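You operate a simulated robot arm through the tools that you are given. There is no shell and no other tool. Be economical: measure what you need, move in short steps, check, and stop when the job is done.

You are at the controls of a simulated robot arm. One attempt, no reset.

TASK
Set the small spreader bar to the rigging card's span and pin both extensions.
Fine: each pin goes in at the extension of its own colour, pushed home.

Only the result counts: the job must be done as asked and must still hold three seconds after the hand-in. Knocking over, shifting, dropping, spilling or breaking anything else fails it.

THE ROBOT
A 7-joint arm with a two-finger parallel gripper, fixed in place. Base frame: the origin is at the foot of the arm, x ahead of it, y to its left, z up; the work surface is at about z = 0.85. Lengths are in m, angles in degrees, forces in N, time in s.
With the tool pointing down near the work surface it reaches from about 0.36 to 0.78 m from the base axis. Its first joint turns from -166.0 to 166.0 degrees. Payload 3.91 kg.
The tool frame sits at the grasp point between the pads (the TCP): z along the fingers, y along the line on which they close. The tips reach 0.03 m beyond it. Largest opening 0.11 m; finger width 0.02, thickness 0.01; the body of the gripper, 0.048 by 0.112 m, starts 0.055 m behind the TCP.
Orientation is told as [roll, pitch, yaw] about the base's x, y, z axes, in that order, counted from this pose: with the fingers straight down and closing along the base's y, the tool's x points along the base's -x, its y along +y and its z along -z.

THE INTERFACE
- The arm moves only by the tool jog_arm. Its argument "increments" is a list of rows, each a list of 7 numbers: the shift along the tool's x, y, z in m, then the turn, a rotation vector about the tool's x, y, z in degrees, then the opening, from 0 (shut) to 1 (fully open). In form: [[tx, ty, tz, wx, wy, wz, gripper], ...]. A call has 1 to 8 rows; each row shifts and turns the commanded pose from where the row before left it, along the tool's axes as they then stand. Rows are played at 5 a second. More than 0.05 m and 8.6 degrees between two rows, or a gripper value outside its range, and nothing of the call is played. Where a pose cannot be reached the arm comes as near as it can. A force on the tool above 40 N (or 10 N above the force at the start of the call, whichever is more), or a blocked arm, ends the call early, and 0.2 s more pass. The fingers move at their own pace (about 0.153 m/s each) and stop on an object; they squeeze with about 31 N. The grip force told is the motor's: it shows also when the fingers shut on nothing. Time passes only in rows, and 0.2 s behind the last, so rows that do not move let the fingers close. The reply holds the time, the measured pose of the TCP, the force on the tool along the base axes, the opening and the grip force, in the units named above and with some noise, with the torque about the TCP (base axes, N m) and any sound that the robot's microphone picked up, and new pictures: "views" is both (left out), scene, wrist or none.
- Cameras (640 x 400 px; columns grow to the right, rows downward): "scene" is fixed at [0.3996, -0.6497, 1.6181]; the picture's right is [1.00, -0.06, 0.00], its down [-0.03, -0.51, -0.86] and it looks along [0.05, 0.86, -0.51] (base axes); focal length 324 px, centre (320, 200). "wrist" rides on the gripper at [0.077, 0.007, -0.114] in the tool frame; the picture's right is [-0.09, 1.00, 0.00], its down [-0.80, -0.07, -0.59] and it looks along [-0.59, -0.05, 0.80] (tool axes); focal length 270 px, centre (320, 200). There is no depth. A picture from a camera that has moved, and an enlarged one, comes with that camera's place and axes in the base frame and with its lens.
- lift_body(by): slides the trunk up (or, below 0, down) by that many m; the arm rides with it, the base frame stays. It gives what a move gives, with no picture.
- close_up(camera, box): a new picture of the part [left, top, right, bottom] of that camera's present view, enlarged. The clock stands still meanwhile.
- sign_off(): hands the job in; it is judged then, once.

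Go step by step. Nothing tells you positions but the pictures and the camera data: compare them with the known pose of the tool, close in by small moves and look again before you grip or let go. The budget is 120 turns and 200 pictures, counting those below and the enlarged ones. Unless the task says otherwise, let go and move clear before handing in, and close with one line.

The tools are called after "Emit:" by a JSON object that holds its "fn" and its "kwargs". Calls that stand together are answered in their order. jog_arm: Moves the arm, as the interface text tells. Its arguments: {"type":"object","properties":{"increments":{"type":"array"},"views":{"type":"string","enum":["both","scene","wrist","none"]}},"required":["increments"]} The other tools are called the same way: lift_body (by) slides the trunk up or down; close_up (camera, box) takes an enlarged picture of a part of a camera's view; sign_off () hands the job in.

At the start:

```text
t: 0.0
eef_pos: [0.1226, 0.4111, 1.1685]
tcp_rot: [0.0, 0.0, 0.0]
wrist_force: [-0.5, -0.6, -0.3]
ft_torque: [-0.02, -0.01, -0.01]
finger_gap: 0.11
finger_force: 0.1
trunk travel left (down, up): [-0.575, 0.035]
```

scene: 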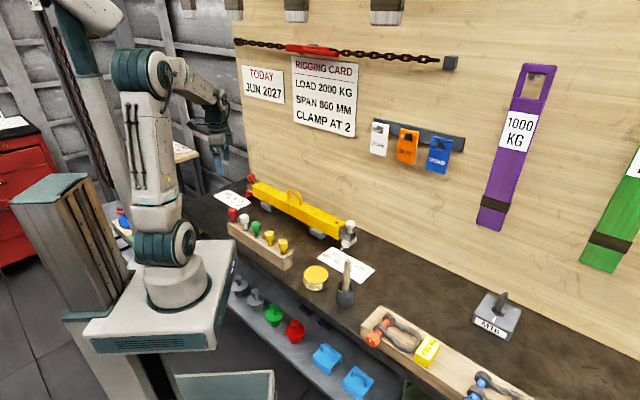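
wrist: 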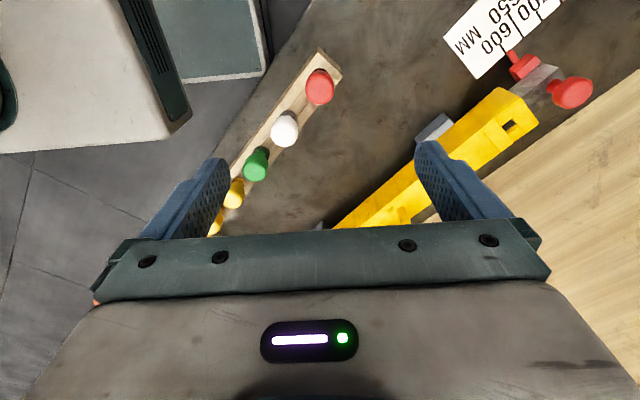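

I see a yellow spreader bar with red and white extensions at its ends, a pin rack in front of it, and a rigging card on the wall. I'll enlarge the important parts first.

Emit:
{"fn": "close_up", "kwargs": {"camera": "scene", "box": [200, 160, 400, 285]}}

Emit:
{"fn": "close_up", "kwargs": {"camera": "scene", "box": [230, 40, 370, 140]}}

Emit:
{"fn": "close_up", "kwargs": {"camera": "wrist", "box": [400, 0, 640, 150]}}

```text
3.20 times, centred on (300, 222) of scene
camera zoom: at [0.3996, -0.6497, 1.6181], right [1.0, -0.06, 0.0], down [-0.03, -0.51, -0.86], along [0.05, 0.86, -0.51], focal length 1037 px, centre (384, 128)
```

zoom: 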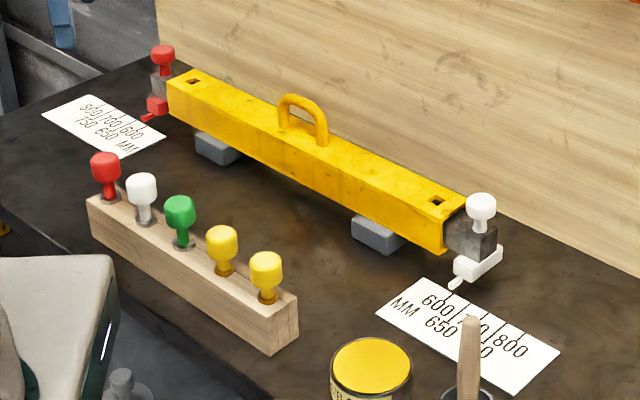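

```text
4.00 times, centred on (300, 90) of scene
camera zoom: at [0.3996, -0.6497, 1.6181], right [1.0, -0.06, 0.0], down [-0.03, -0.51, -0.86], along [0.05, 0.86, -0.51], focal length 1296 px, centre (400, 640)
```

zoom: 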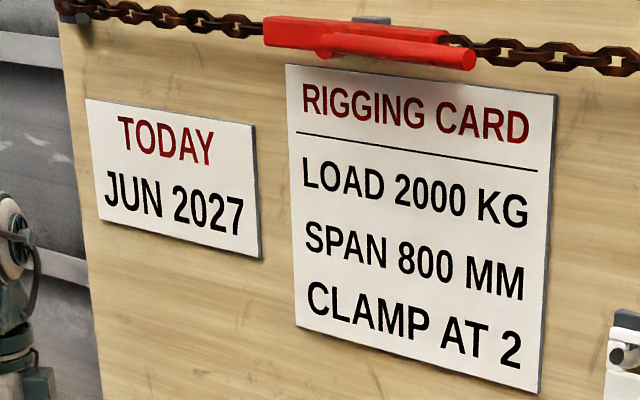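

```text
2.67 times, centred on (520, 75) of wrist
camera zoom: at [0.0468, 0.4183, 1.2827], right [0.09, 1.0, 0.0], down [0.8, -0.07, 0.59], along [0.59, -0.05, -0.8], focal length 721 px, centre (-213, 533)
```

zoom: 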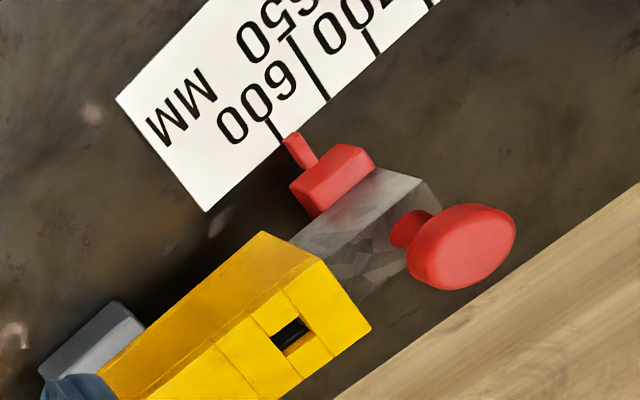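

The pins and the extensions are colour-coded and the card asks for 800 mm, so each pointer has to go to its own 800 mark. The bar lies at 45°, with its left hole near (0.20, 0.645) and its right hole near (0.52, 0.33). I'll turn the tool parallel to the bar and move over the left end for a look.

Emit:
{"fn": "jog_arm", "kwargs": {"increments": [[0, 0, 0, 0, 0, -7.5, 1], [0, 0, 0, 0, 0, -7.5, 1], [0, 0, 0, 0, 0, -7.5, 1], [0, 0, 0, 0, 0, -7.5, 1], [0, 0, 0, 0, 0, -7.5, 1], [0, 0, 0, 0, 0, -7.5, 1]], "views": "none"}}

Emit:
{"fn": "jog_arm", "kwargs": {"increments": [[-0.03, 0.025, 0, 0, 0, 0, 1], [-0.03, 0.025, 0, 0, 0, 0, 1], [-0.03, 0.025, 0, 0, 0, 0, 1], [-0.03, 0.025, 0, 0, 0, 0, 1], [0, 0, 0, 0, 0, 0, 1]]}}

```text
t: 1.4
eef_pos: [0.1217, 0.4111, 1.1678]
tcp_rot: [0.0, 0.1, 45.2]
wrist_force: [0.5, 0.8, -0.2]
ft_torque: [0.0, 0.02, 0.0]
finger_gap: 0.1101
finger_force: 0.1
trunk travel left (down, up): [-0.575, 0.035]
```

```text
t: 2.6
eef_pos: [0.1357, 0.5672, 1.1682]
tcp_rot: [0.0, 0.0, 45.0]
wrist_force: [-1.2, -0.5, 0.1]
ft_torque: [0.01, -0.01, 0.01]
finger_gap: 0.1099
finger_force: 0.1
trunk travel left (down, up): [-0.575, 0.035]
camera wrist: at [0.0781, 0.5175, 1.2831], right [-0.64, 0.77, 0.0], down [0.62, 0.52, 0.59], along [0.46, 0.38, -0.8], focal length 270 px, centre (320, 200)
```

scene: 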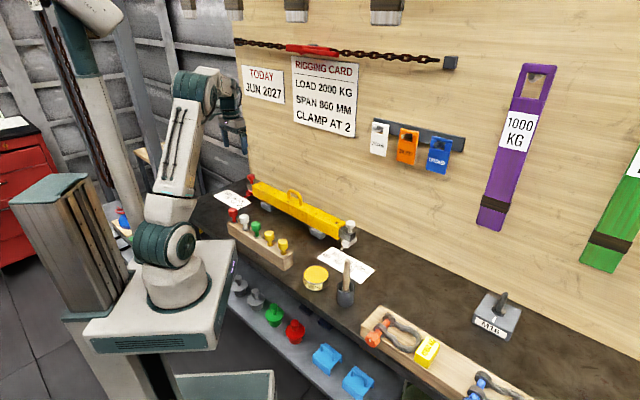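
wrist: 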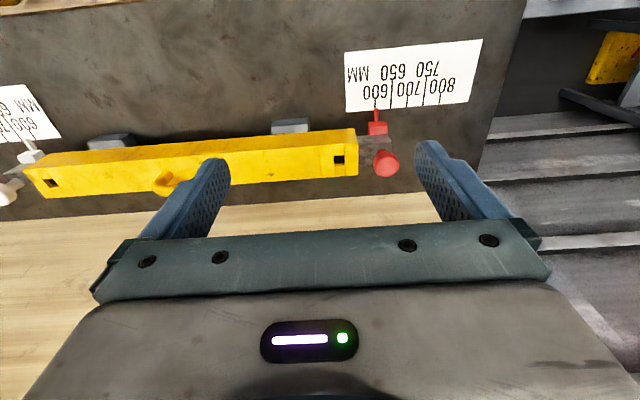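

The view covers the left end and its scale card. I'll enlarge that part.

Emit:
{"fn": "close_up", "kwargs": {"camera": "wrist", "box": [320, 30, 500, 200]}}

```text
2.35 times, centred on (410, 115) of wrist
camera zoom: at [0.0781, 0.5175, 1.2831], right [-0.64, 0.77, 0.0], down [0.62, 0.52, 0.59], along [0.46, 0.38, -0.8], focal length 636 px, centre (108, 400)
```

zoom: 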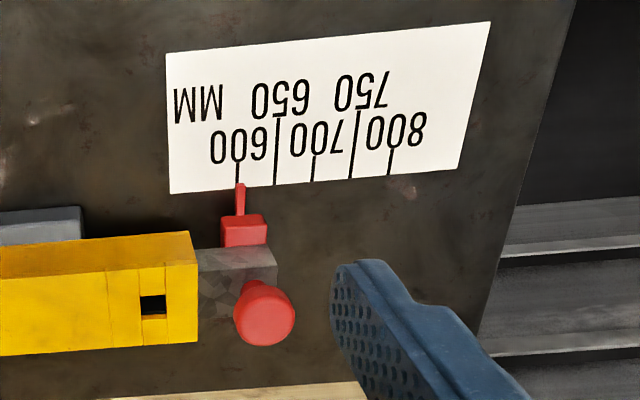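

The scale reads 50 mm of span per 25 mm of travel, so each extension must come out 100 mm. The red knob is near (0.159, 0.704, 0.947). I'll move above it with the gripper partly closed.

Emit:
{"fn": "jog_arm", "kwargs": {"increments": [[-0.0283, 0.02, 0, 0, 0, 0, 0.46], [-0.0283, 0.02, 0, 0, 0, 0, 0.46], [-0.0283, 0.02, 0.03, 0, 0, 0, 0.46], [-0.0283, 0.0197, 0.03, 0, 0, 0, 0.46], [0, 0, 0.03, 0, 0, 0, 0.46], [0, 0, 0.03, 0, 0, 0, 0.46], [0, 0, 0, 0, 0, 0, 0.46]]}}

Emit:
{"fn": "close_up", "kwargs": {"camera": "scene", "box": [200, 120, 300, 220]}}

```text
t: 4.2
eef_pos: [0.1595, 0.7017, 1.0478]
tcp_rot: [0.0, 0.0, 45.0]
wrist_force: [-0.9, 0.0, 1.2]
ft_torque: [0.01, 0.0, -0.02]
finger_gap: 0.0507
finger_force: 0.1
trunk travel left (down, up): [-0.575, 0.035]
camera wrist: at [0.1016, 0.6534, 1.161], right [-0.64, 0.77, 0.0], down [0.62, 0.52, 0.59], along [0.46, 0.38, -0.8], focal length 270 px, centre (320, 200)
```

scene: 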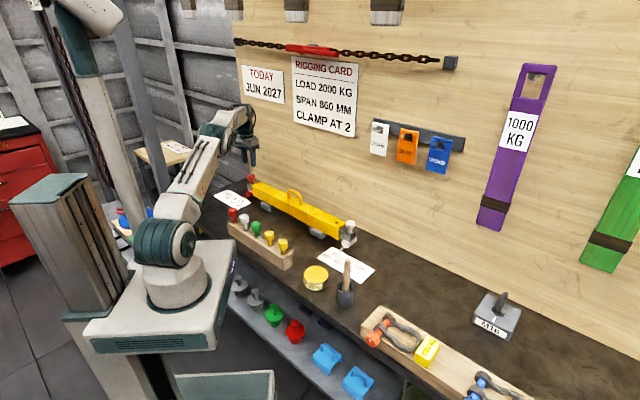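
wrist: 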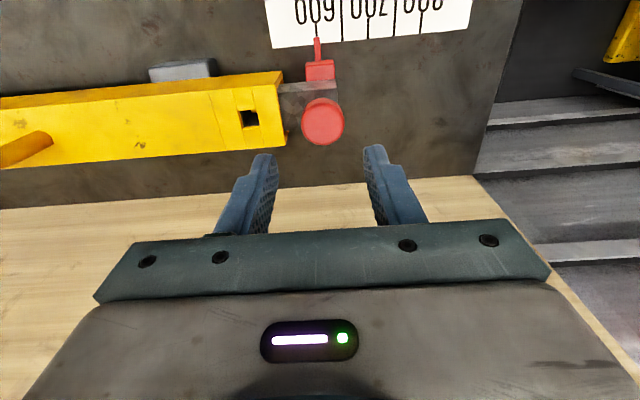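

```text
4.00 times, centred on (250, 170) of scene
camera zoom: at [0.3996, -0.6497, 1.6181], right [1.0, -0.06, 0.0], down [-0.03, -0.51, -0.86], along [0.05, 0.86, -0.51], focal length 1296 px, centre (600, 320)
```

zoom: 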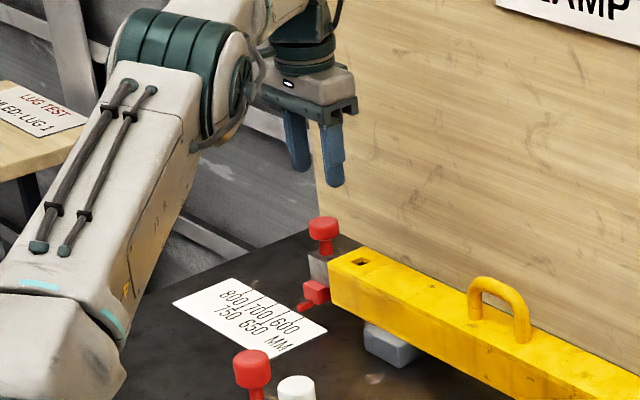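

The tool is centred over the knob, whose cap spans about z 0.944 to 0.963, above the bar top. I'll go down to TCP 0.971 and close.

Emit:
{"fn": "jog_arm", "kwargs": {"increments": [[-0.001, 0.0005, 0.03, 0, 0, 0, 0.46], [0, 0, 0.03, 0, 0, 0, 0.46], [0, 0, 0.0165, 0, 0, 0, 0.46], [0, 0, 0, 0, 0, 0, 0.46], [0, 0, 0, 0, 0, 0, 0.1], [0, 0, 0, 0, 0, 0, 0.1], [0, 0, 0, 0, 0, 0, 0.1]]}}

Emit:
{"fn": "close_up", "kwargs": {"camera": "scene", "box": [200, 120, 300, 220]}}

```text
t: 5.8
eef_pos: [0.1595, 0.706, 0.9733]
tcp_rot: [0.1, 0.0, 45.0]
wrist_force: [-1.7, 1.6, -1.3]
ft_torque: [0.36, -0.15, -0.03]
finger_gap: 0.0336
finger_force: 45.1
trunk travel left (down, up): [-0.575, 0.035]
camera wrist: at [0.1014, 0.6562, 1.0861], right [-0.64, 0.77, 0.0], down [0.62, 0.52, 0.59], along [0.46, 0.38, -0.8], focal length 270 px, centre (320, 200)
```

scene: 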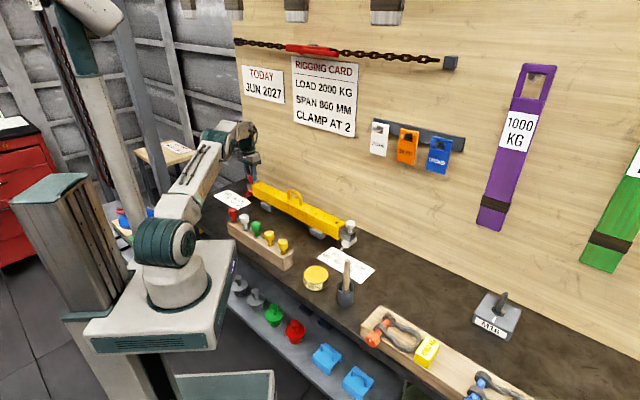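
wrist: 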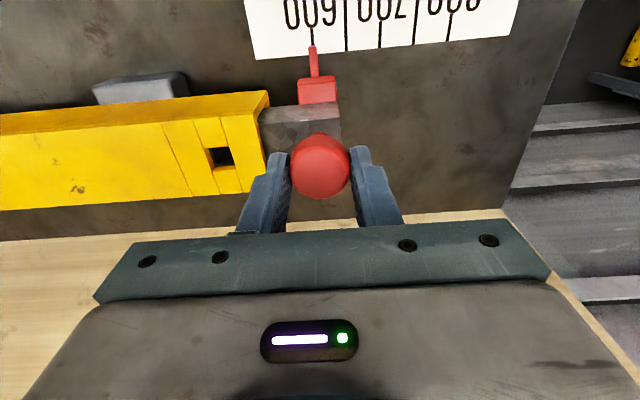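

```text
4.00 times, centred on (250, 170) of scene
camera zoom: at [0.3996, -0.6497, 1.6181], right [1.0, -0.06, 0.0], down [-0.03, -0.51, -0.86], along [0.05, 0.86, -0.51], focal length 1296 px, centre (600, 320)
```

zoom: 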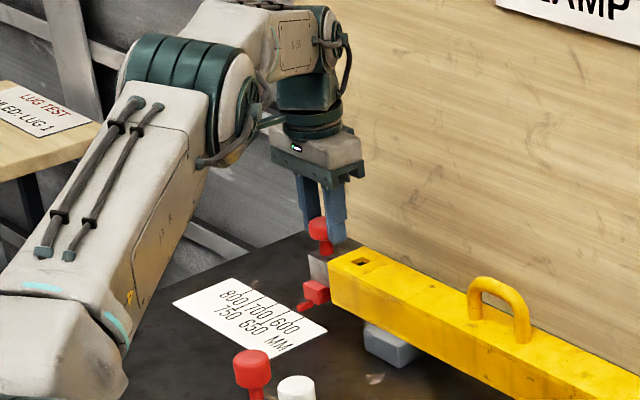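

The knob is held. I'll start with a short pull outwards along the bar.

Emit:
{"fn": "jog_arm", "kwargs": {"increments": [[0, 0.01, 0, 0, 0, 0, 0.1], [0, 0.01, 0, 0, 0, 0, 0.1], [0, 0.01, 0, 0, 0, 0, 0.1], [0, 0, 0, 0, 0, 0, 0.1]], "views": "wrist"}}

Emit:
{"fn": "close_up", "kwargs": {"camera": "scene", "box": [200, 160, 400, 285]}}

```text
t: 6.8
eef_pos: [0.1405, 0.7242, 0.9714]
tcp_rot: [-0.1, 0.0, 44.9]
wrist_force: [5.8, -10.4, 1.7]
ft_torque: [-0.66, -0.26, 0.09]
finger_gap: 0.0335
finger_force: 44.7
trunk travel left (down, up): [-0.575, 0.035]
camera wrist: at [0.0823, 0.6754, 1.086], right [-0.64, 0.77, 0.0], down [0.62, 0.52, 0.59], along [0.46, 0.38, -0.8], focal length 270 px, centre (320, 200)
```

wrist: 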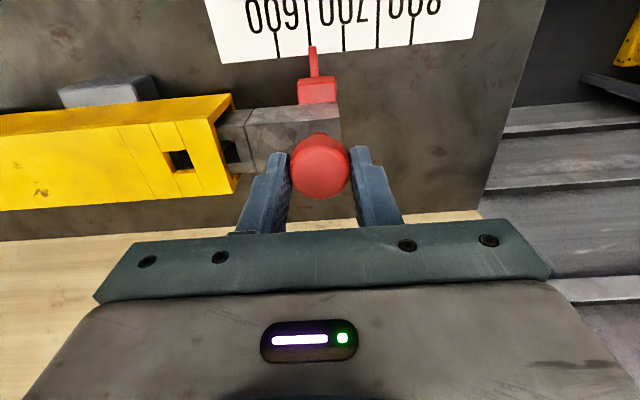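

```text
3.20 times, centred on (300, 222) of scene
camera zoom: at [0.3996, -0.6497, 1.6181], right [1.0, -0.06, 0.0], down [-0.03, -0.51, -0.86], along [0.05, 0.86, -0.51], focal length 1037 px, centre (384, 128)
```

zoom: 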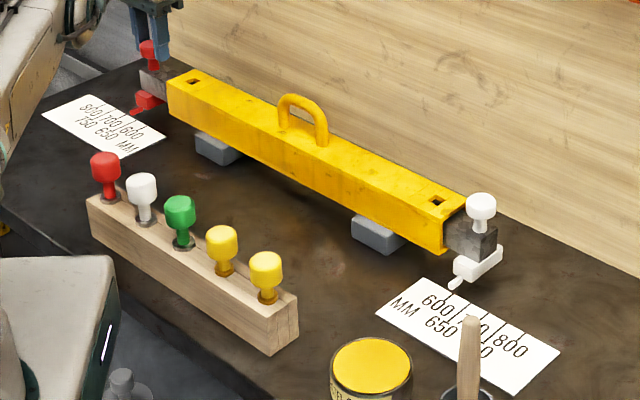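

The extension slides out and the bar has not moved. I'll carry on pulling.

Emit:
{"fn": "jog_arm", "kwargs": {"increments": [[0, 0.01, 0, 0, 0, 0, 0.1], [0, 0.01, 0, 0, 0, 0, 0.1], [0, 0.01, 0, 0, 0, 0, 0.1], [0, 0.01, 0, 0, 0, 0, 0.1], [0, 0.01, 0, 0, 0, 0, 0.1], [0, 0.01, 0, 0, 0, 0, 0.1], [0, 0, 0, 0, 0, 0, 0.1]], "views": "wrist"}}

Emit:
{"fn": "close_up", "kwargs": {"camera": "wrist", "box": [100, 0, 460, 225]}}

```text
t: 8.4
eef_pos: [0.0939, 0.7321, 0.9671]
tcp_rot: [0.0, 0.1, 45.0]
wrist_force: [0.2, 0.4, -0.8]
ft_torque: [0.0, -0.02, 0.02]
finger_gap: 0.0111
finger_force: 0.1
out of reach, approached as far as the arm can: row 1, 2, 3, 4, 5, 6
trunk travel left (down, up): [-0.575, 0.035]
camera wrist: at [0.0358, 0.6823, 1.0821], right [-0.64, 0.77, 0.0], down [0.62, 0.52, 0.59], along [0.46, 0.38, -0.81], focal length 270 px, centre (320, 200)
```

wrist: 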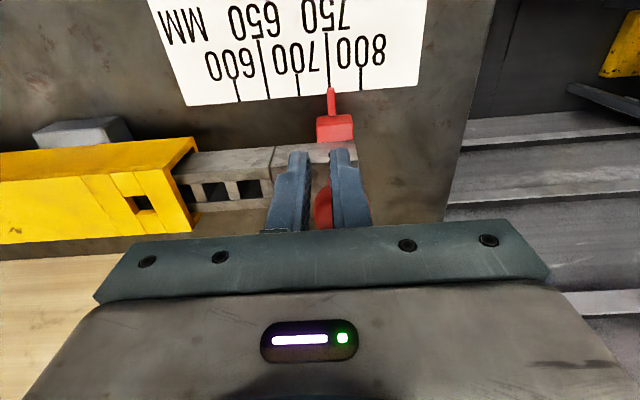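

```text
1.78 times, centred on (280, 112) of wrist
camera zoom: at [0.0358, 0.6823, 1.0821], right [-0.64, 0.77, 0.0], down [0.62, 0.52, 0.59], along [0.46, 0.38, -0.81], focal length 480 px, centre (391, 356)
```

zoom: 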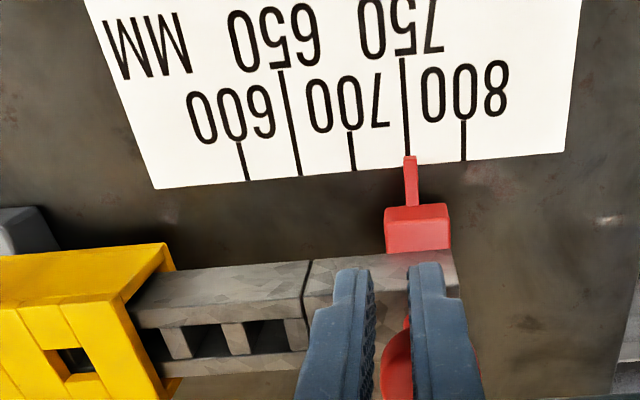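

I've hit the reach limit: the arm slid along it and came off the knob with the extension near 750. I'll back off upwards, raise the trunk, and tilt the tool toward the wall to gain reach.

Emit:
{"fn": "jog_arm", "kwargs": {"increments": [[0.02, 0, -0.02, 0, 0, 0, 0.1], [0.03, 0, -0.03, 0, 0, 0, 0.1], [0.03, -0.01, -0.02, 0, 0, 0, 0.46], [0, 0, 0, 0, -7, 0, 0.46], [0, 0, 0, 0, -7, 0, 0.46], [0, 0, 0, 0, -7, 0, 0.46], [0, 0, 0, 0, 0, 0, 0.46]], "views": "none"}}

Emit:
{"fn": "lift_body", "kwargs": {"by": 0.035}}

Emit:
{"fn": "jog_arm", "kwargs": {"increments": [[0, 0, 0, 0, 0, 0, 0.46]]}}

```text
t: 10.0
eef_pos: [0.0453, 0.6668, 1.0404]
tcp_rot: [0.0, -21.0, 45.0]
wrist_force: [-0.5, -0.5, 0.6]
ft_torque: [0.0, -0.01, -0.01]
finger_gap: 0.0505
finger_force: 0.0
trunk travel left (down, up): [-0.575, 0.035]
```

```text
t: 10.8
eef_pos: [0.0446, 0.668, 1.0755]
tcp_rot: [0.0, -21.0, 45.0]
wrist_force: [-0.1, 0.8, -0.4]
ft_torque: [-0.03, -0.01, 0.02]
finger_gap: 0.0507
finger_force: 0.1
trunk travel left (down, up): [-0.61, 0.0]
```

```text
t: 11.2
eef_pos: [0.045, 0.6671, 1.0759]
tcp_rot: [0.1, -21.0, 44.9]
wrist_force: [0.3, -0.4, -0.2]
ft_torque: [0.01, -0.03, 0.02]
finger_gap: 0.0506
finger_force: 0.1
trunk travel left (down, up): [-0.61, 0.0]
camera wrist: at [-0.0389, 0.5931, 1.1544], right [-0.65, 0.76, 0.03], down [0.43, 0.33, 0.84], along [0.63, 0.56, -0.54], focal length 270 px, centre (320, 200)
```

scene: 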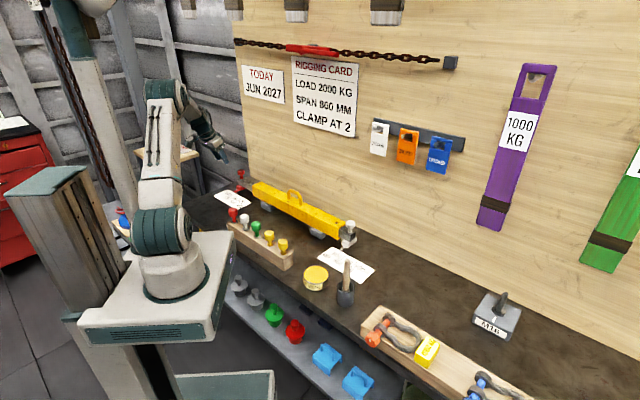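
wrist: 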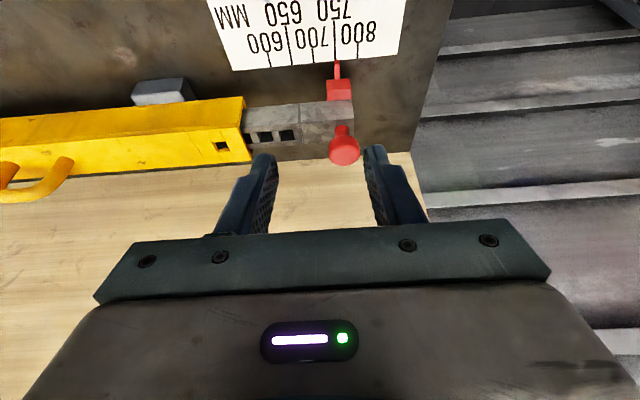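

The reach has recovered. The red knob is now near (0.104, 0.758), so it needs about 22 mm more. I'll approach along the tilted tool axis.

Emit:
{"fn": "jog_arm", "kwargs": {"increments": [[-0.0274, 0.011, 0.0, 0, 0, 0, 0.46], [-0.0274, 0.011, 0.0, 0, 0, 0, 0.46], [0, 0, 0.035, 0, 0, 0, 0.46], [0, 0, 0.0377, 0, 0, 0, 0.46], [0, 0, 0, 0, 0, 0, 0.46]]}}

Emit:
{"fn": "close_up", "kwargs": {"camera": "scene", "box": [200, 120, 300, 220]}}

```text
t: 12.4
eef_pos: [0.0846, 0.7362, 1.0282]
tcp_rot: [0.0, -21.0, 45.0]
wrist_force: [-0.1, 0.5, 0.1]
ft_torque: [0.01, 0.01, 0.0]
finger_gap: 0.0508
finger_force: 0.0
trunk travel left (down, up): [-0.61, 0.0]
camera wrist: at [0.0005, 0.6621, 1.1068], right [-0.65, 0.76, 0.03], down [0.43, 0.33, 0.84], along [0.63, 0.56, -0.54], focal length 270 px, centre (320, 200)
```

scene: 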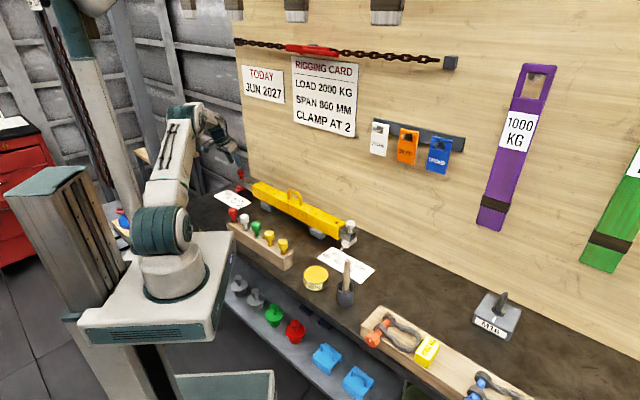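
wrist: 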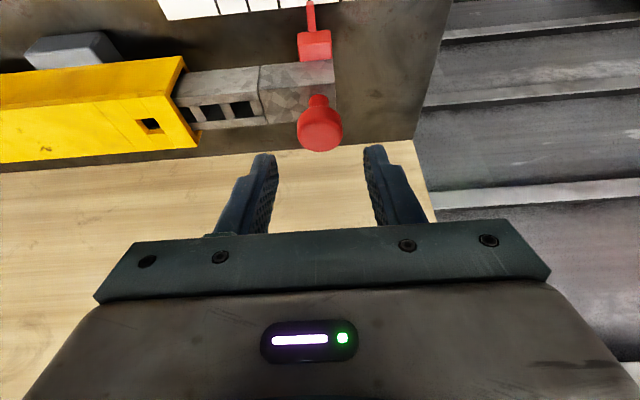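

```text
4.00 times, centred on (250, 170) of scene
camera zoom: at [0.3996, -0.6497, 1.6181], right [1.0, -0.06, 0.0], down [-0.03, -0.51, -0.86], along [0.05, 0.86, -0.51], focal length 1296 px, centre (600, 320)
```

zoom: 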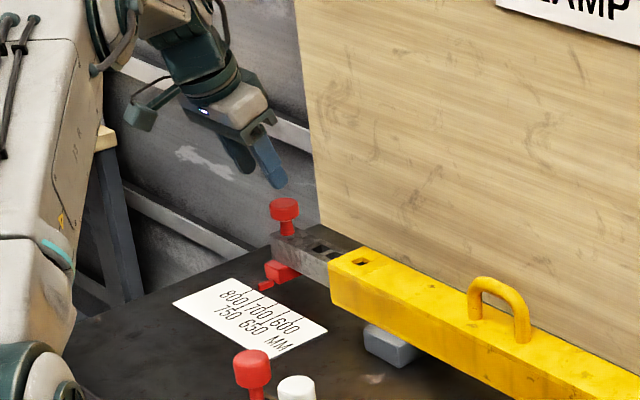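

The knob lies midway between the fingers. I'll go in and close.

Emit:
{"fn": "jog_arm", "kwargs": {"increments": [[0, 0, 0.03, 0, 0, 0, 0.46], [0, 0, 0.03, 0, 0, 0, 0.46], [0, 0, 0, 0, 0, 0, 0.46], [0, 0, 0, 0, 0, 0, 0.1], [0, 0, 0, 0, 0, 0, 0.1], [0, 0, 0, 0, 0, 0, 0.1]]}}

Emit:
{"fn": "close_up", "kwargs": {"camera": "scene", "box": [200, 120, 300, 220]}}

```text
t: 13.8
eef_pos: [0.0992, 0.7515, 0.9726]
tcp_rot: [0.1, -21.0, 45.0]
wrist_force: [1.2, -3.4, -0.5]
ft_torque: [-0.01, -0.24, -0.01]
finger_gap: 0.0334
finger_force: 45.2
trunk travel left (down, up): [-0.61, 0.0]
camera wrist: at [0.0154, 0.6774, 1.051], right [-0.65, 0.76, 0.03], down [0.43, 0.33, 0.84], along [0.63, 0.56, -0.54], focal length 270 px, centre (320, 200)
```

scene: 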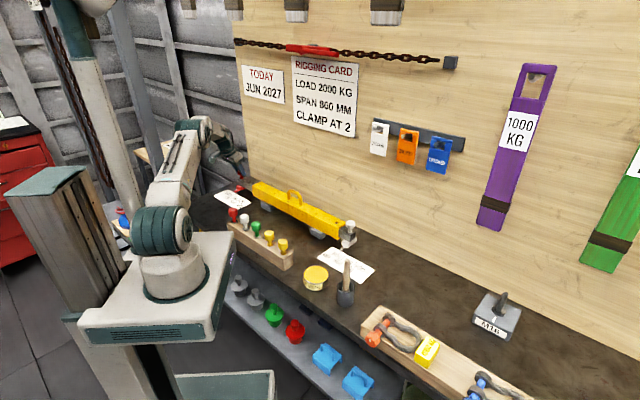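
wrist: 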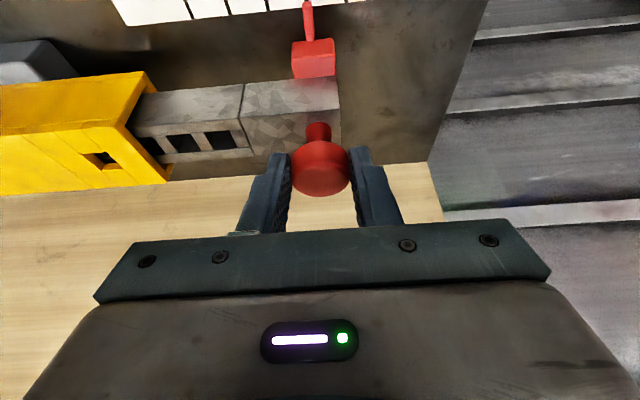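

```text
4.00 times, centred on (250, 170) of scene
camera zoom: at [0.3996, -0.6497, 1.6181], right [1.0, -0.06, 0.0], down [-0.03, -0.51, -0.86], along [0.05, 0.86, -0.51], focal length 1296 px, centre (600, 320)
```

zoom: 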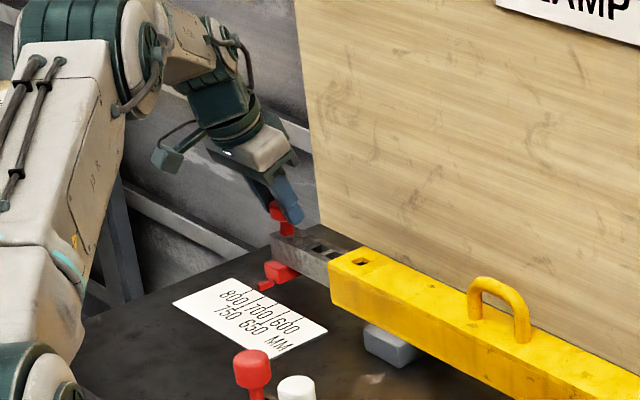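

It's gripped. From the grip readings I need about 25 mm more, so I'll move most of it and check.

Emit:
{"fn": "jog_arm", "kwargs": {"increments": [[0, 0.008, 0, 0, 0, 0, 0.1], [0, 0.008, 0, 0, 0, 0, 0.1], [0, 0.008, 0, 0, 0, 0, 0.1], [0, 0, 0, 0, 0, 0, 0.1]], "views": "none"}}

Emit:
{"fn": "close_up", "kwargs": {"camera": "wrist", "box": [60, 0, 360, 190]}}

Emit:
{"fn": "close_up", "kwargs": {"camera": "scene", "box": [210, 155, 290, 205]}}

```text
t: 14.8
eef_pos: [0.0813, 0.7694, 0.9718]
tcp_rot: [0.0, -21.2, 45.0]
wrist_force: [2.2, 0.5, 1.0]
ft_torque: [0.47, -0.52, 0.15]
finger_gap: 0.0332
finger_force: 44.8
trunk travel left (down, up): [-0.61, 0.0]
```

```text
2.11 times, centred on (210, 95) of wrist
camera zoom: at [-0.0021, 0.6947, 1.0508], right [-0.65, 0.76, 0.03], down [0.43, 0.33, 0.84], along [0.63, 0.56, -0.54], focal length 569 px, centre (552, 421)
```

zoom: 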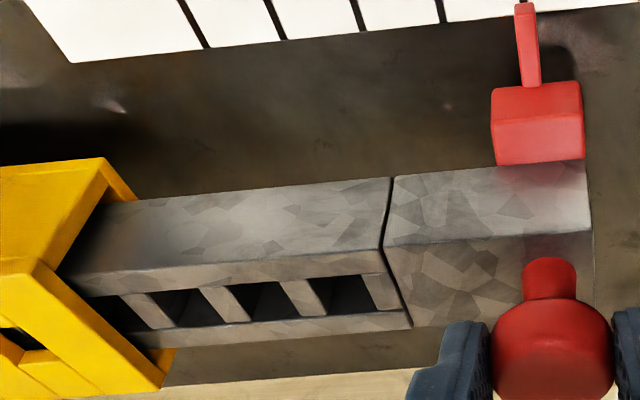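

```text
8.00 times, centred on (250, 180) of scene
camera zoom: at [0.3996, -0.6497, 1.6181], right [1.0, -0.06, 0.0], down [-0.03, -0.51, -0.86], along [0.05, 0.86, -0.51], focal length 2592 px, centre (880, 360)
```

zoom: 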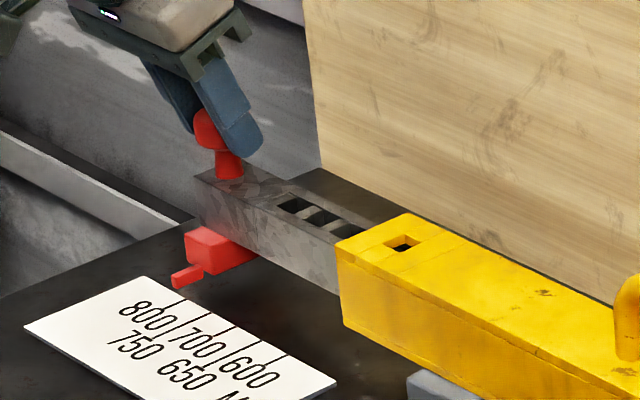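

The TCP has moved 100 mm from the first grip, and the pointer covers the fifth mark, 800. I'll release, back off, and look straight into the bar's hole.

Emit:
{"fn": "jog_arm", "kwargs": {"increments": [[0, 0, 0, 0, 0, 0, 0.46], [0, 0, 0, 0, 0, 0, 0.46], [0, 0, -0.04, 0, 0, 0, 0.46], [0, 0, -0.04, 0, 0, 0, 0.46], [0, -0.04, -0.03, 0, 7, 0, 0.46], [0.03, -0.04, 0, 0, 7, 0, 0.46], [0.03, -0.04, 0, 0, 7, 0, 0.46], [0, 0, 0, 0, 0, 0, 0.46]]}}

Emit:
{"fn": "close_up", "kwargs": {"camera": "wrist", "box": [240, 0, 480, 150]}}

```text
t: 16.6
eef_pos: [0.0962, 0.6135, 1.0631]
tcp_rot: [0.0, 0.0, 45.1]
wrist_force: [-1.0, 1.2, -0.3]
ft_torque: [0.02, -0.02, -0.03]
finger_gap: 0.0504
finger_force: 0.0
trunk travel left (down, up): [-0.61, 0.0]
camera wrist: at [0.0381, 0.5646, 1.1783], right [-0.64, 0.77, 0.0], down [0.62, 0.52, 0.59], along [0.45, 0.38, -0.81], focal length 270 px, centre (320, 200)
```

scene: 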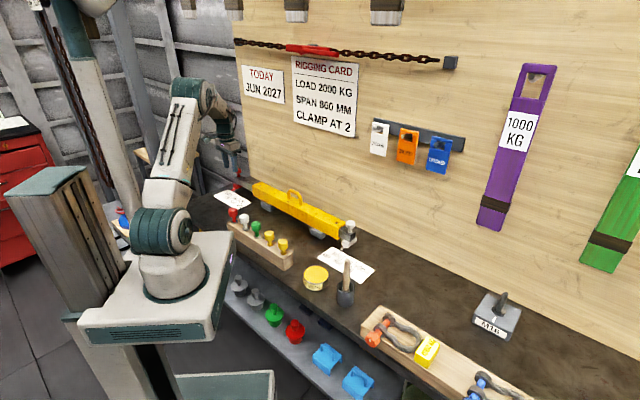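
wrist: 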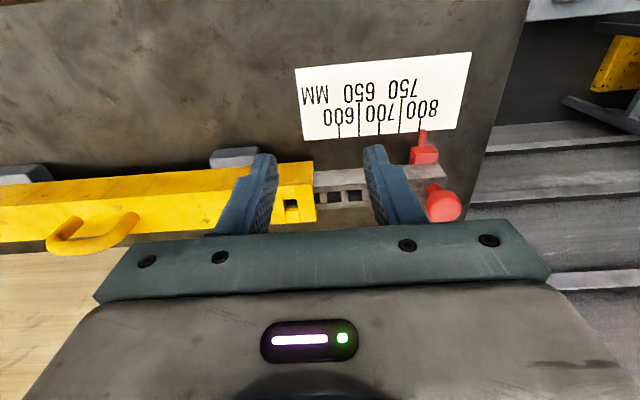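

```text
2.67 times, centred on (360, 75) of wrist
camera zoom: at [0.0381, 0.5646, 1.1783], right [-0.64, 0.77, 0.0], down [0.62, 0.52, 0.59], along [0.45, 0.38, -0.81], focal length 721 px, centre (213, 533)
```

zoom: 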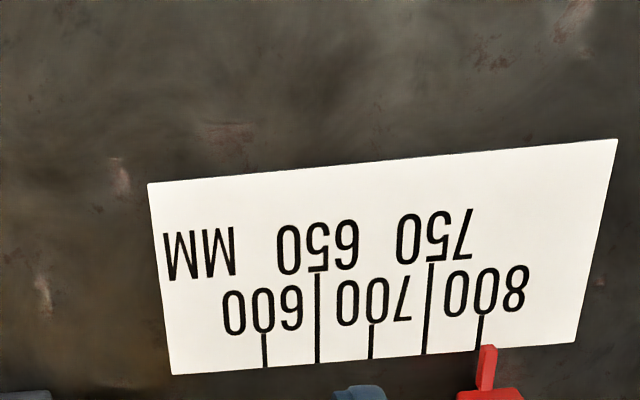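

Emit:
{"fn": "close_up", "kwargs": {"camera": "wrist", "box": [260, 160, 380, 230]}}

Emit:
{"fn": "close_up", "kwargs": {"camera": "scene", "box": [235, 170, 275, 195]}}

```text
5.33 times, centred on (320, 195) of wrist
camera zoom: at [0.0381, 0.5646, 1.1783], right [-0.64, 0.77, 0.0], down [0.62, 0.52, 0.59], along [0.45, 0.38, -0.81], focal length 1442 px, centre (320, 227)
```

zoom: 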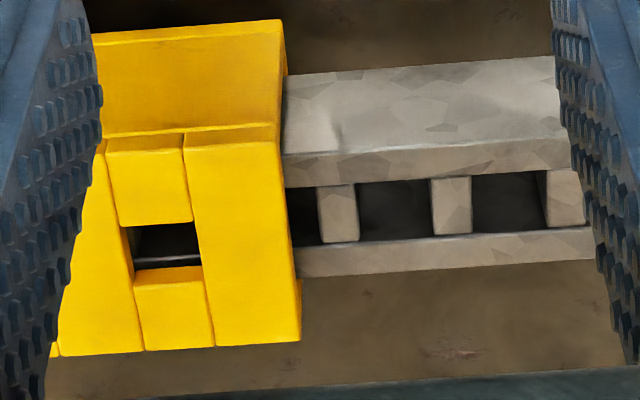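

```text
16.00 times, centred on (255, 182) of scene
camera zoom: at [0.3996, -0.6497, 1.6181], right [1.0, -0.06, 0.0], down [-0.03, -0.51, -0.86], along [0.05, 0.86, -0.51], focal length 5184 px, centre (1360, 480)
```

zoom: 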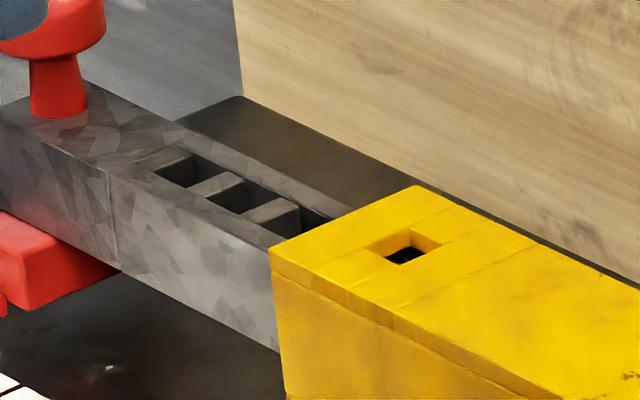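

The bar hole and the steel hole line up, so red is set. Now I'll move to the white end, keeping high along the bar.

Emit:
{"fn": "jog_arm", "kwargs": {"increments": [[0, -0.03, -0.035, 0, 0, 0, 0.46], [0, -0.045, -0.035, 0, 0, 0, 0.46], [0, -0.045, 0, 0, 0, 0, 0.46], [0, -0.045, 0, 0, 0, 0, 0.46], [0, -0.045, 0, 0, 0, 0, 0.46], [0, -0.045, 0, 0, 0, 0, 0.46], [0, -0.045, 0, 0, 0, 0, 0.46], [0, -0.045, 0, 0, 0, 0, 0.46]], "views": "none"}}

Emit:
{"fn": "jog_arm", "kwargs": {"increments": [[-0.01, -0.045, 0, 0, 0, 0, 0.46], [-0.01, -0.045, 0, 0, 0, 0, 0.46], [-0.01, -0.045, 0, 0, 0, 0, 0.46], [-0.01, -0.045, 0, 0, 0, 0, 0.46], [-0.01, -0.041, 0, 0, 0, 0, 0.46], [0, 0, 0, 0, 0, 0, 0.46]]}}

```text
refused: row 2 steps farther than a row can; nothing moved
```

```text
t: 18.0
eef_pos: [0.286, 0.4954, 1.0634]
tcp_rot: [0.1, 0.0, 45.1]
wrist_force: [0.9, 0.1, -0.5]
ft_torque: [0.0, 0.0, 0.0]
finger_gap: 0.0505
finger_force: 0.1
trunk travel left (down, up): [-0.61, 0.0]
camera wrist: at [0.228, 0.4452, 1.1779], right [-0.64, 0.77, 0.0], down [0.62, 0.52, 0.59], along [0.46, 0.38, -0.8], focal length 270 px, centre (320, 200)
```

scene: 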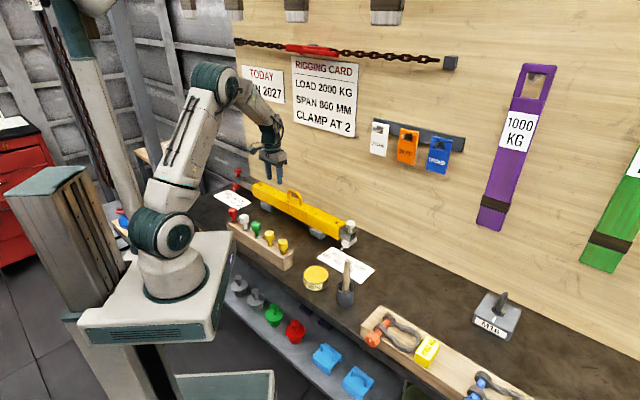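
wrist: 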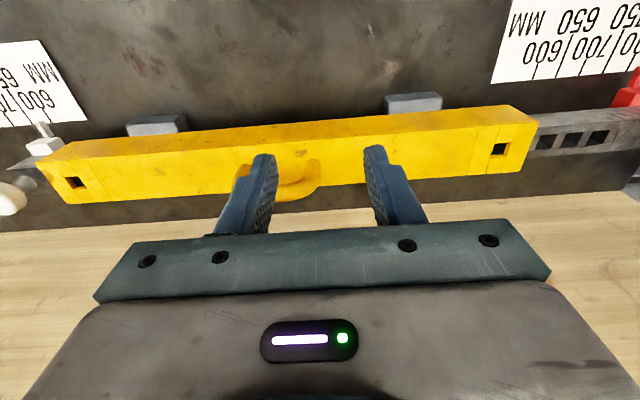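

The first call was refused for too large a step but the second ran, so I'm over the middle. I'll raise the arm and go on to the white knob.

Emit:
{"fn": "jog_arm", "kwargs": {"increments": [[0, 0, -0.045, 0, 0, 0, 0.46], [0, -0.048, 0, 0, 0, 0, 0.46], [0, -0.048, 0, 0, 0, 0, 0.46], [0, -0.048, 0, 0, 0, 0, 0.46], [0, -0.048, 0, 0, 0, 0, 0.46], [0, -0.048, 0, 0, 0, 0, 0.46], [0, -0.048, 0, 0, 0, 0, 0.46], [0, -0.048, 0, 0, 0, 0, 0.46]]}}

Emit:
{"fn": "close_up", "kwargs": {"camera": "wrist", "box": [200, 0, 440, 150]}}

```text
t: 19.8
eef_pos: [0.5292, 0.2527, 1.1059]
tcp_rot: [0.0, 0.1, 44.9]
wrist_force: [0.8, 0.6, 0.2]
ft_torque: [-0.02, 0.03, 0.0]
finger_gap: 0.0506
finger_force: 0.0
trunk travel left (down, up): [-0.61, 0.0]
camera wrist: at [0.4716, 0.2043, 1.2208], right [-0.64, 0.77, 0.0], down [0.62, 0.52, 0.59], along [0.45, 0.38, -0.8], focal length 270 px, centre (320, 200)
```

scene: 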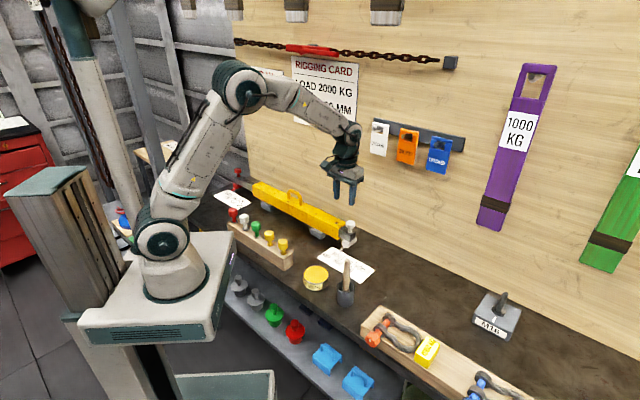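
wrist: 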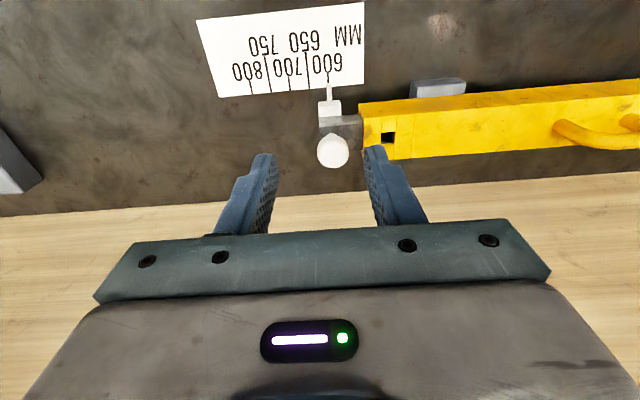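

```text
2.67 times, centred on (320, 75) of wrist
camera zoom: at [0.4716, 0.2043, 1.2208], right [-0.64, 0.77, 0.0], down [0.62, 0.52, 0.59], along [0.45, 0.38, -0.8], focal length 721 px, centre (320, 533)
```

zoom: 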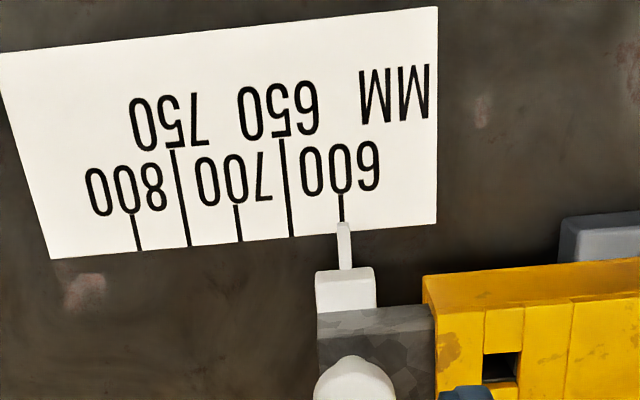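

The white knob is near (0.563, 0.299). I'll move above it and check.

Emit:
{"fn": "jog_arm", "kwargs": {"increments": [[-0.0283, 0.0044, 0, 0, 0, 0, 0.46], [-0.0282, 0.0044, 0, 0, 0, 0, 0.46], [0, 0, 0.035, 0, 0, 0, 0.46], [0, 0, 0.025, 0, 0, 0, 0.46], [0, 0, 0, 0, 0, 0, 0.46]]}}

Emit:
{"fn": "close_up", "kwargs": {"camera": "scene", "box": [310, 170, 390, 260]}}

```text
t: 21.0
eef_pos: [0.559, 0.3042, 1.0463]
tcp_rot: [0.0, 0.0, 45.1]
wrist_force: [-0.2, -1.2, -0.8]
ft_torque: [0.02, -0.02, -0.01]
finger_gap: 0.0507
finger_force: 0.2
trunk travel left (down, up): [-0.61, 0.0]
camera wrist: at [0.5009, 0.2549, 1.1616], right [-0.64, 0.77, 0.0], down [0.62, 0.52, 0.59], along [0.46, 0.38, -0.8], focal length 270 px, centre (320, 200)
```

scene: 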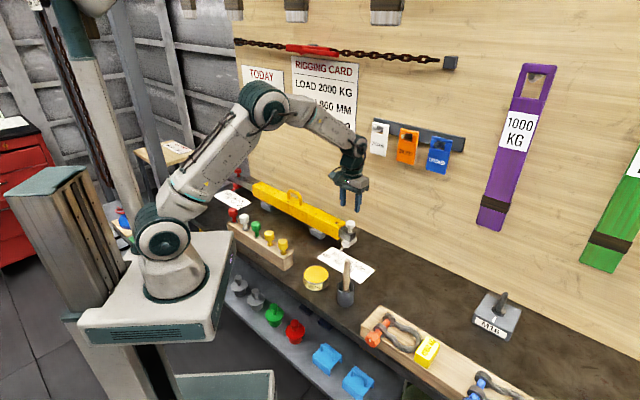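
wrist: 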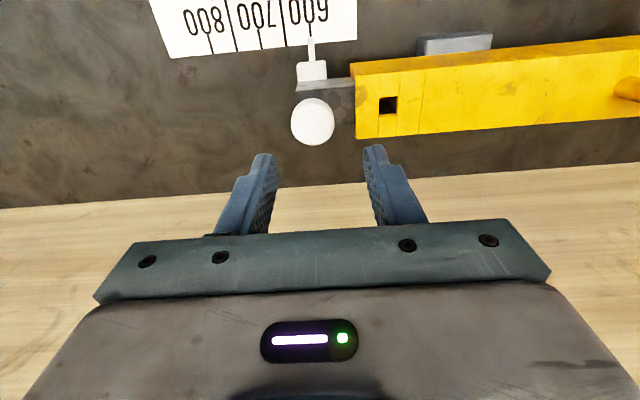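

```text
4.44 times, centred on (350, 215) of scene
camera zoom: at [0.3996, -0.6497, 1.6181], right [1.0, -0.06, 0.0], down [-0.03, -0.51, -0.86], along [0.05, 0.86, -0.51], focal length 1440 px, centre (187, 133)
```

zoom: 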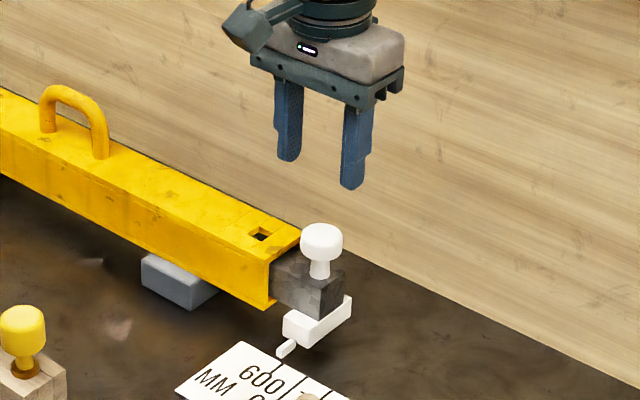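

I'm 7 mm off along the bar. I'll correct that, go down and grip.

Emit:
{"fn": "jog_arm", "kwargs": {"increments": [[0, -0.0069, 0, 0, 0, 0, 0.46], [0, 0, 0.03, 0, 0, 0, 0.46], [0, 0, 0.03, 0, 0, 0, 0.46], [0, 0, 0.0135, 0, 0, 0, 0.46], [0, 0, 0, 0, 0, 0, 0.46], [0, 0, 0, 0, 0, 0, 0.1], [0, 0, 0, 0, 0, 0, 0.1], [0, 0, 0, 0, 0, 0, 0.1]], "views": "wrist"}}

Emit:
{"fn": "close_up", "kwargs": {"camera": "scene", "box": [310, 170, 390, 260]}}

```text
t: 22.8
eef_pos: [0.5643, 0.2985, 0.9736]
tcp_rot: [0.0, 0.0, 45.1]
wrist_force: [-4.1, 2.7, -2.8]
ft_torque: [0.52, -0.25, -0.01]
finger_gap: 0.0337
finger_force: 44.8
trunk travel left (down, up): [-0.61, 0.0]
camera wrist: at [0.5054, 0.2502, 1.0883], right [-0.64, 0.77, 0.0], down [0.62, 0.52, 0.59], along [0.45, 0.38, -0.8], focal length 270 px, centre (320, 200)
```

wrist: 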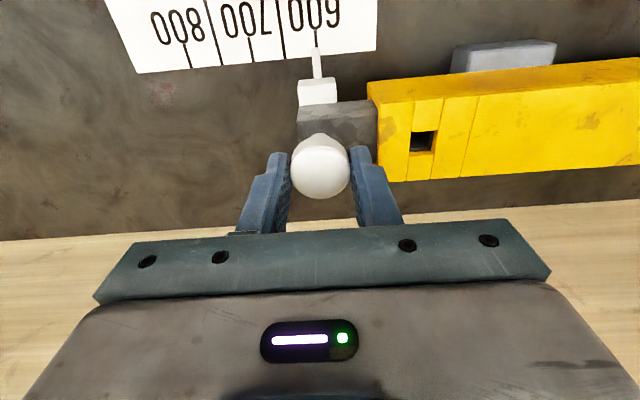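

```text
4.44 times, centred on (350, 215) of scene
camera zoom: at [0.3996, -0.6497, 1.6181], right [1.0, -0.06, 0.0], down [-0.03, -0.51, -0.86], along [0.05, 0.86, -0.51], focal length 1440 px, centre (187, 133)
```

zoom: 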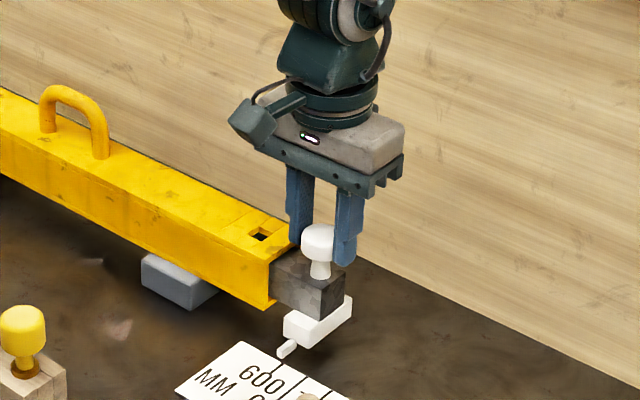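

The white knob is held at u = 0.188, so its target is 0.288. Pulling out.

Emit:
{"fn": "jog_arm", "kwargs": {"increments": [[0, -0.012, 0, 0, 0, 0, 0.1], [0, -0.012, 0, 0, 0, 0, 0.1], [0, -0.012, 0, 0, 0, 0, 0.1], [0, -0.012, 0, 0, 0, 0, 0.1], [0, -0.012, 0, 0, 0, 0, 0.1], [0, -0.012, 0, 0, 0, 0, 0.1], [0, -0.012, 0, 0, 0, 0, 0.1], [0, -0.012, 0, 0, 0, 0, 0.1]], "views": "wrist"}}

Emit:
{"fn": "jog_arm", "kwargs": {"increments": [[0, -0.002, 0, 0, 0, 0, 0.1], [0, 0, 0, 0, 0, 0, 0.1]], "views": "none"}}

```text
t: 24.6
eef_pos: [0.6338, 0.2293, 0.9755]
tcp_rot: [-0.1, 0.0, 44.9]
wrist_force: [-2.7, -2.9, -6.5]
ft_torque: [0.33, 0.27, -0.31]
finger_gap: 0.0333
finger_force: 44.7
trunk travel left (down, up): [-0.61, 0.0]
camera wrist: at [0.5755, 0.1803, 1.0885], right [-0.64, 0.77, 0.0], down [0.62, 0.52, 0.59], along [0.46, 0.38, -0.8], focal length 270 px, centre (320, 200)
```

wrist: 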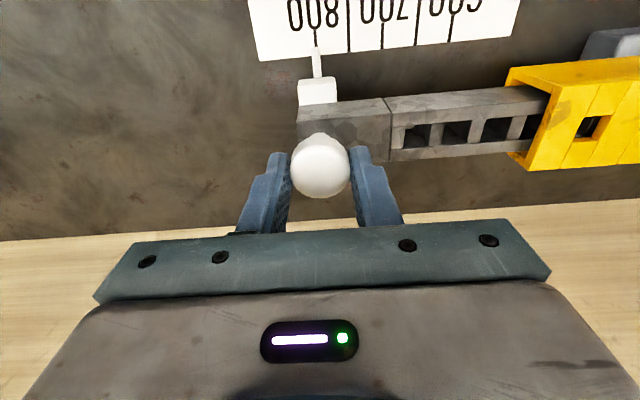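

```text
t: 25.2
eef_pos: [0.6343, 0.2279, 0.9729]
tcp_rot: [0.0, 0.0, 45.1]
wrist_force: [-5.3, -2.8, -4.8]
ft_torque: [0.13, 0.04, -0.08]
finger_gap: 0.0336
finger_force: 44.7
trunk travel left (down, up): [-0.61, 0.0]
```

Emit:
{"fn": "close_up", "kwargs": {"camera": "wrist", "box": [380, 50, 640, 190]}}

Emit:
{"fn": "close_up", "kwargs": {"camera": "wrist", "box": [240, 0, 540, 110]}}

```text
2.46 times, centred on (510, 120) of wrist
camera zoom: at [0.576, 0.1799, 1.0885], right [-0.64, 0.77, 0.0], down [0.62, 0.52, 0.59], along [0.46, 0.38, -0.8], focal length 665 px, centre (-148, 397)
```

zoom: 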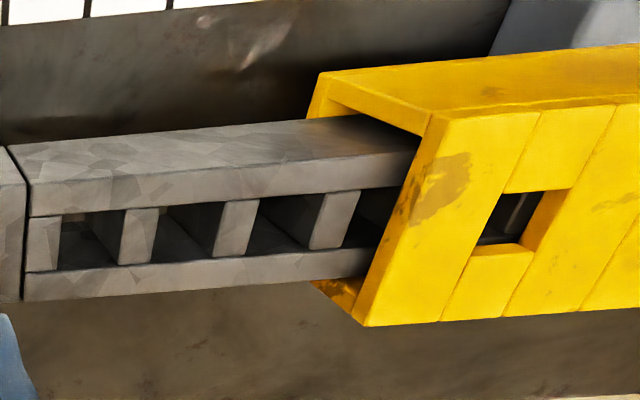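

```text
2.13 times, centred on (390, 55) of wrist
camera zoom: at [0.576, 0.1799, 1.0885], right [-0.64, 0.77, 0.0], down [0.62, 0.52, 0.59], along [0.46, 0.38, -0.8], focal length 577 px, centre (171, 509)
```

zoom: 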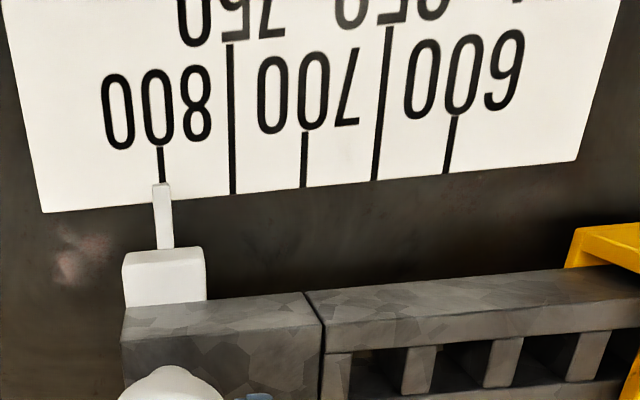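

White is at 800 too. I'll release, rise and go to the pin rack, staying high.

Emit:
{"fn": "jog_arm", "kwargs": {"increments": [[0, 0, 0, 0, 0, 0, 0.46], [0, 0, 0, 0, 0, 0, 0.46], [0, 0, -0.045, 0, 0, 0, 0.46], [0, 0, -0.045, 0, 0, 0, 0.46], [0, 0, -0.035, 0, 0, 0, 0.46], [0.02, 0.04, 0, 0, 0, 0, 0.46], [0.02, 0.04, 0, 0, 0, 0, 0.46], [0, 0, 0, 0, 0, 0, 0.46]], "views": "wrist"}}

Emit:
{"fn": "close_up", "kwargs": {"camera": "wrist", "box": [280, 60, 480, 185]}}

```text
t: 27.0
eef_pos: [0.5515, 0.2589, 1.0975]
tcp_rot: [0.0, -0.1, 44.9]
wrist_force: [-0.6, 0.5, -0.6]
ft_torque: [-0.02, 0.05, 0.02]
finger_gap: 0.0503
finger_force: 0.0
trunk travel left (down, up): [-0.61, 0.0]
camera wrist: at [0.4931, 0.2095, 1.2124], right [-0.64, 0.77, 0.0], down [0.62, 0.52, 0.59], along [0.46, 0.38, -0.8], focal length 270 px, centre (320, 200)
```

wrist: 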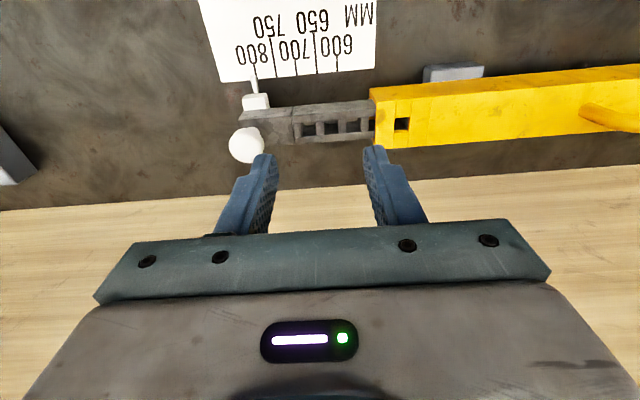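

```text
3.20 times, centred on (380, 122) of wrist
camera zoom: at [0.4931, 0.2095, 1.2124], right [-0.64, 0.77, 0.0], down [0.62, 0.52, 0.59], along [0.46, 0.38, -0.8], focal length 865 px, centre (128, 448)
```

zoom: 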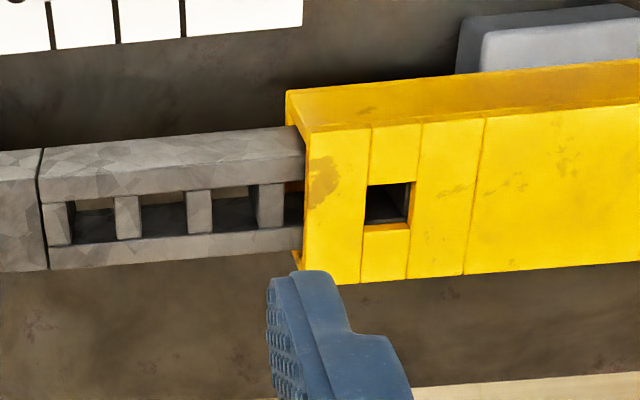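

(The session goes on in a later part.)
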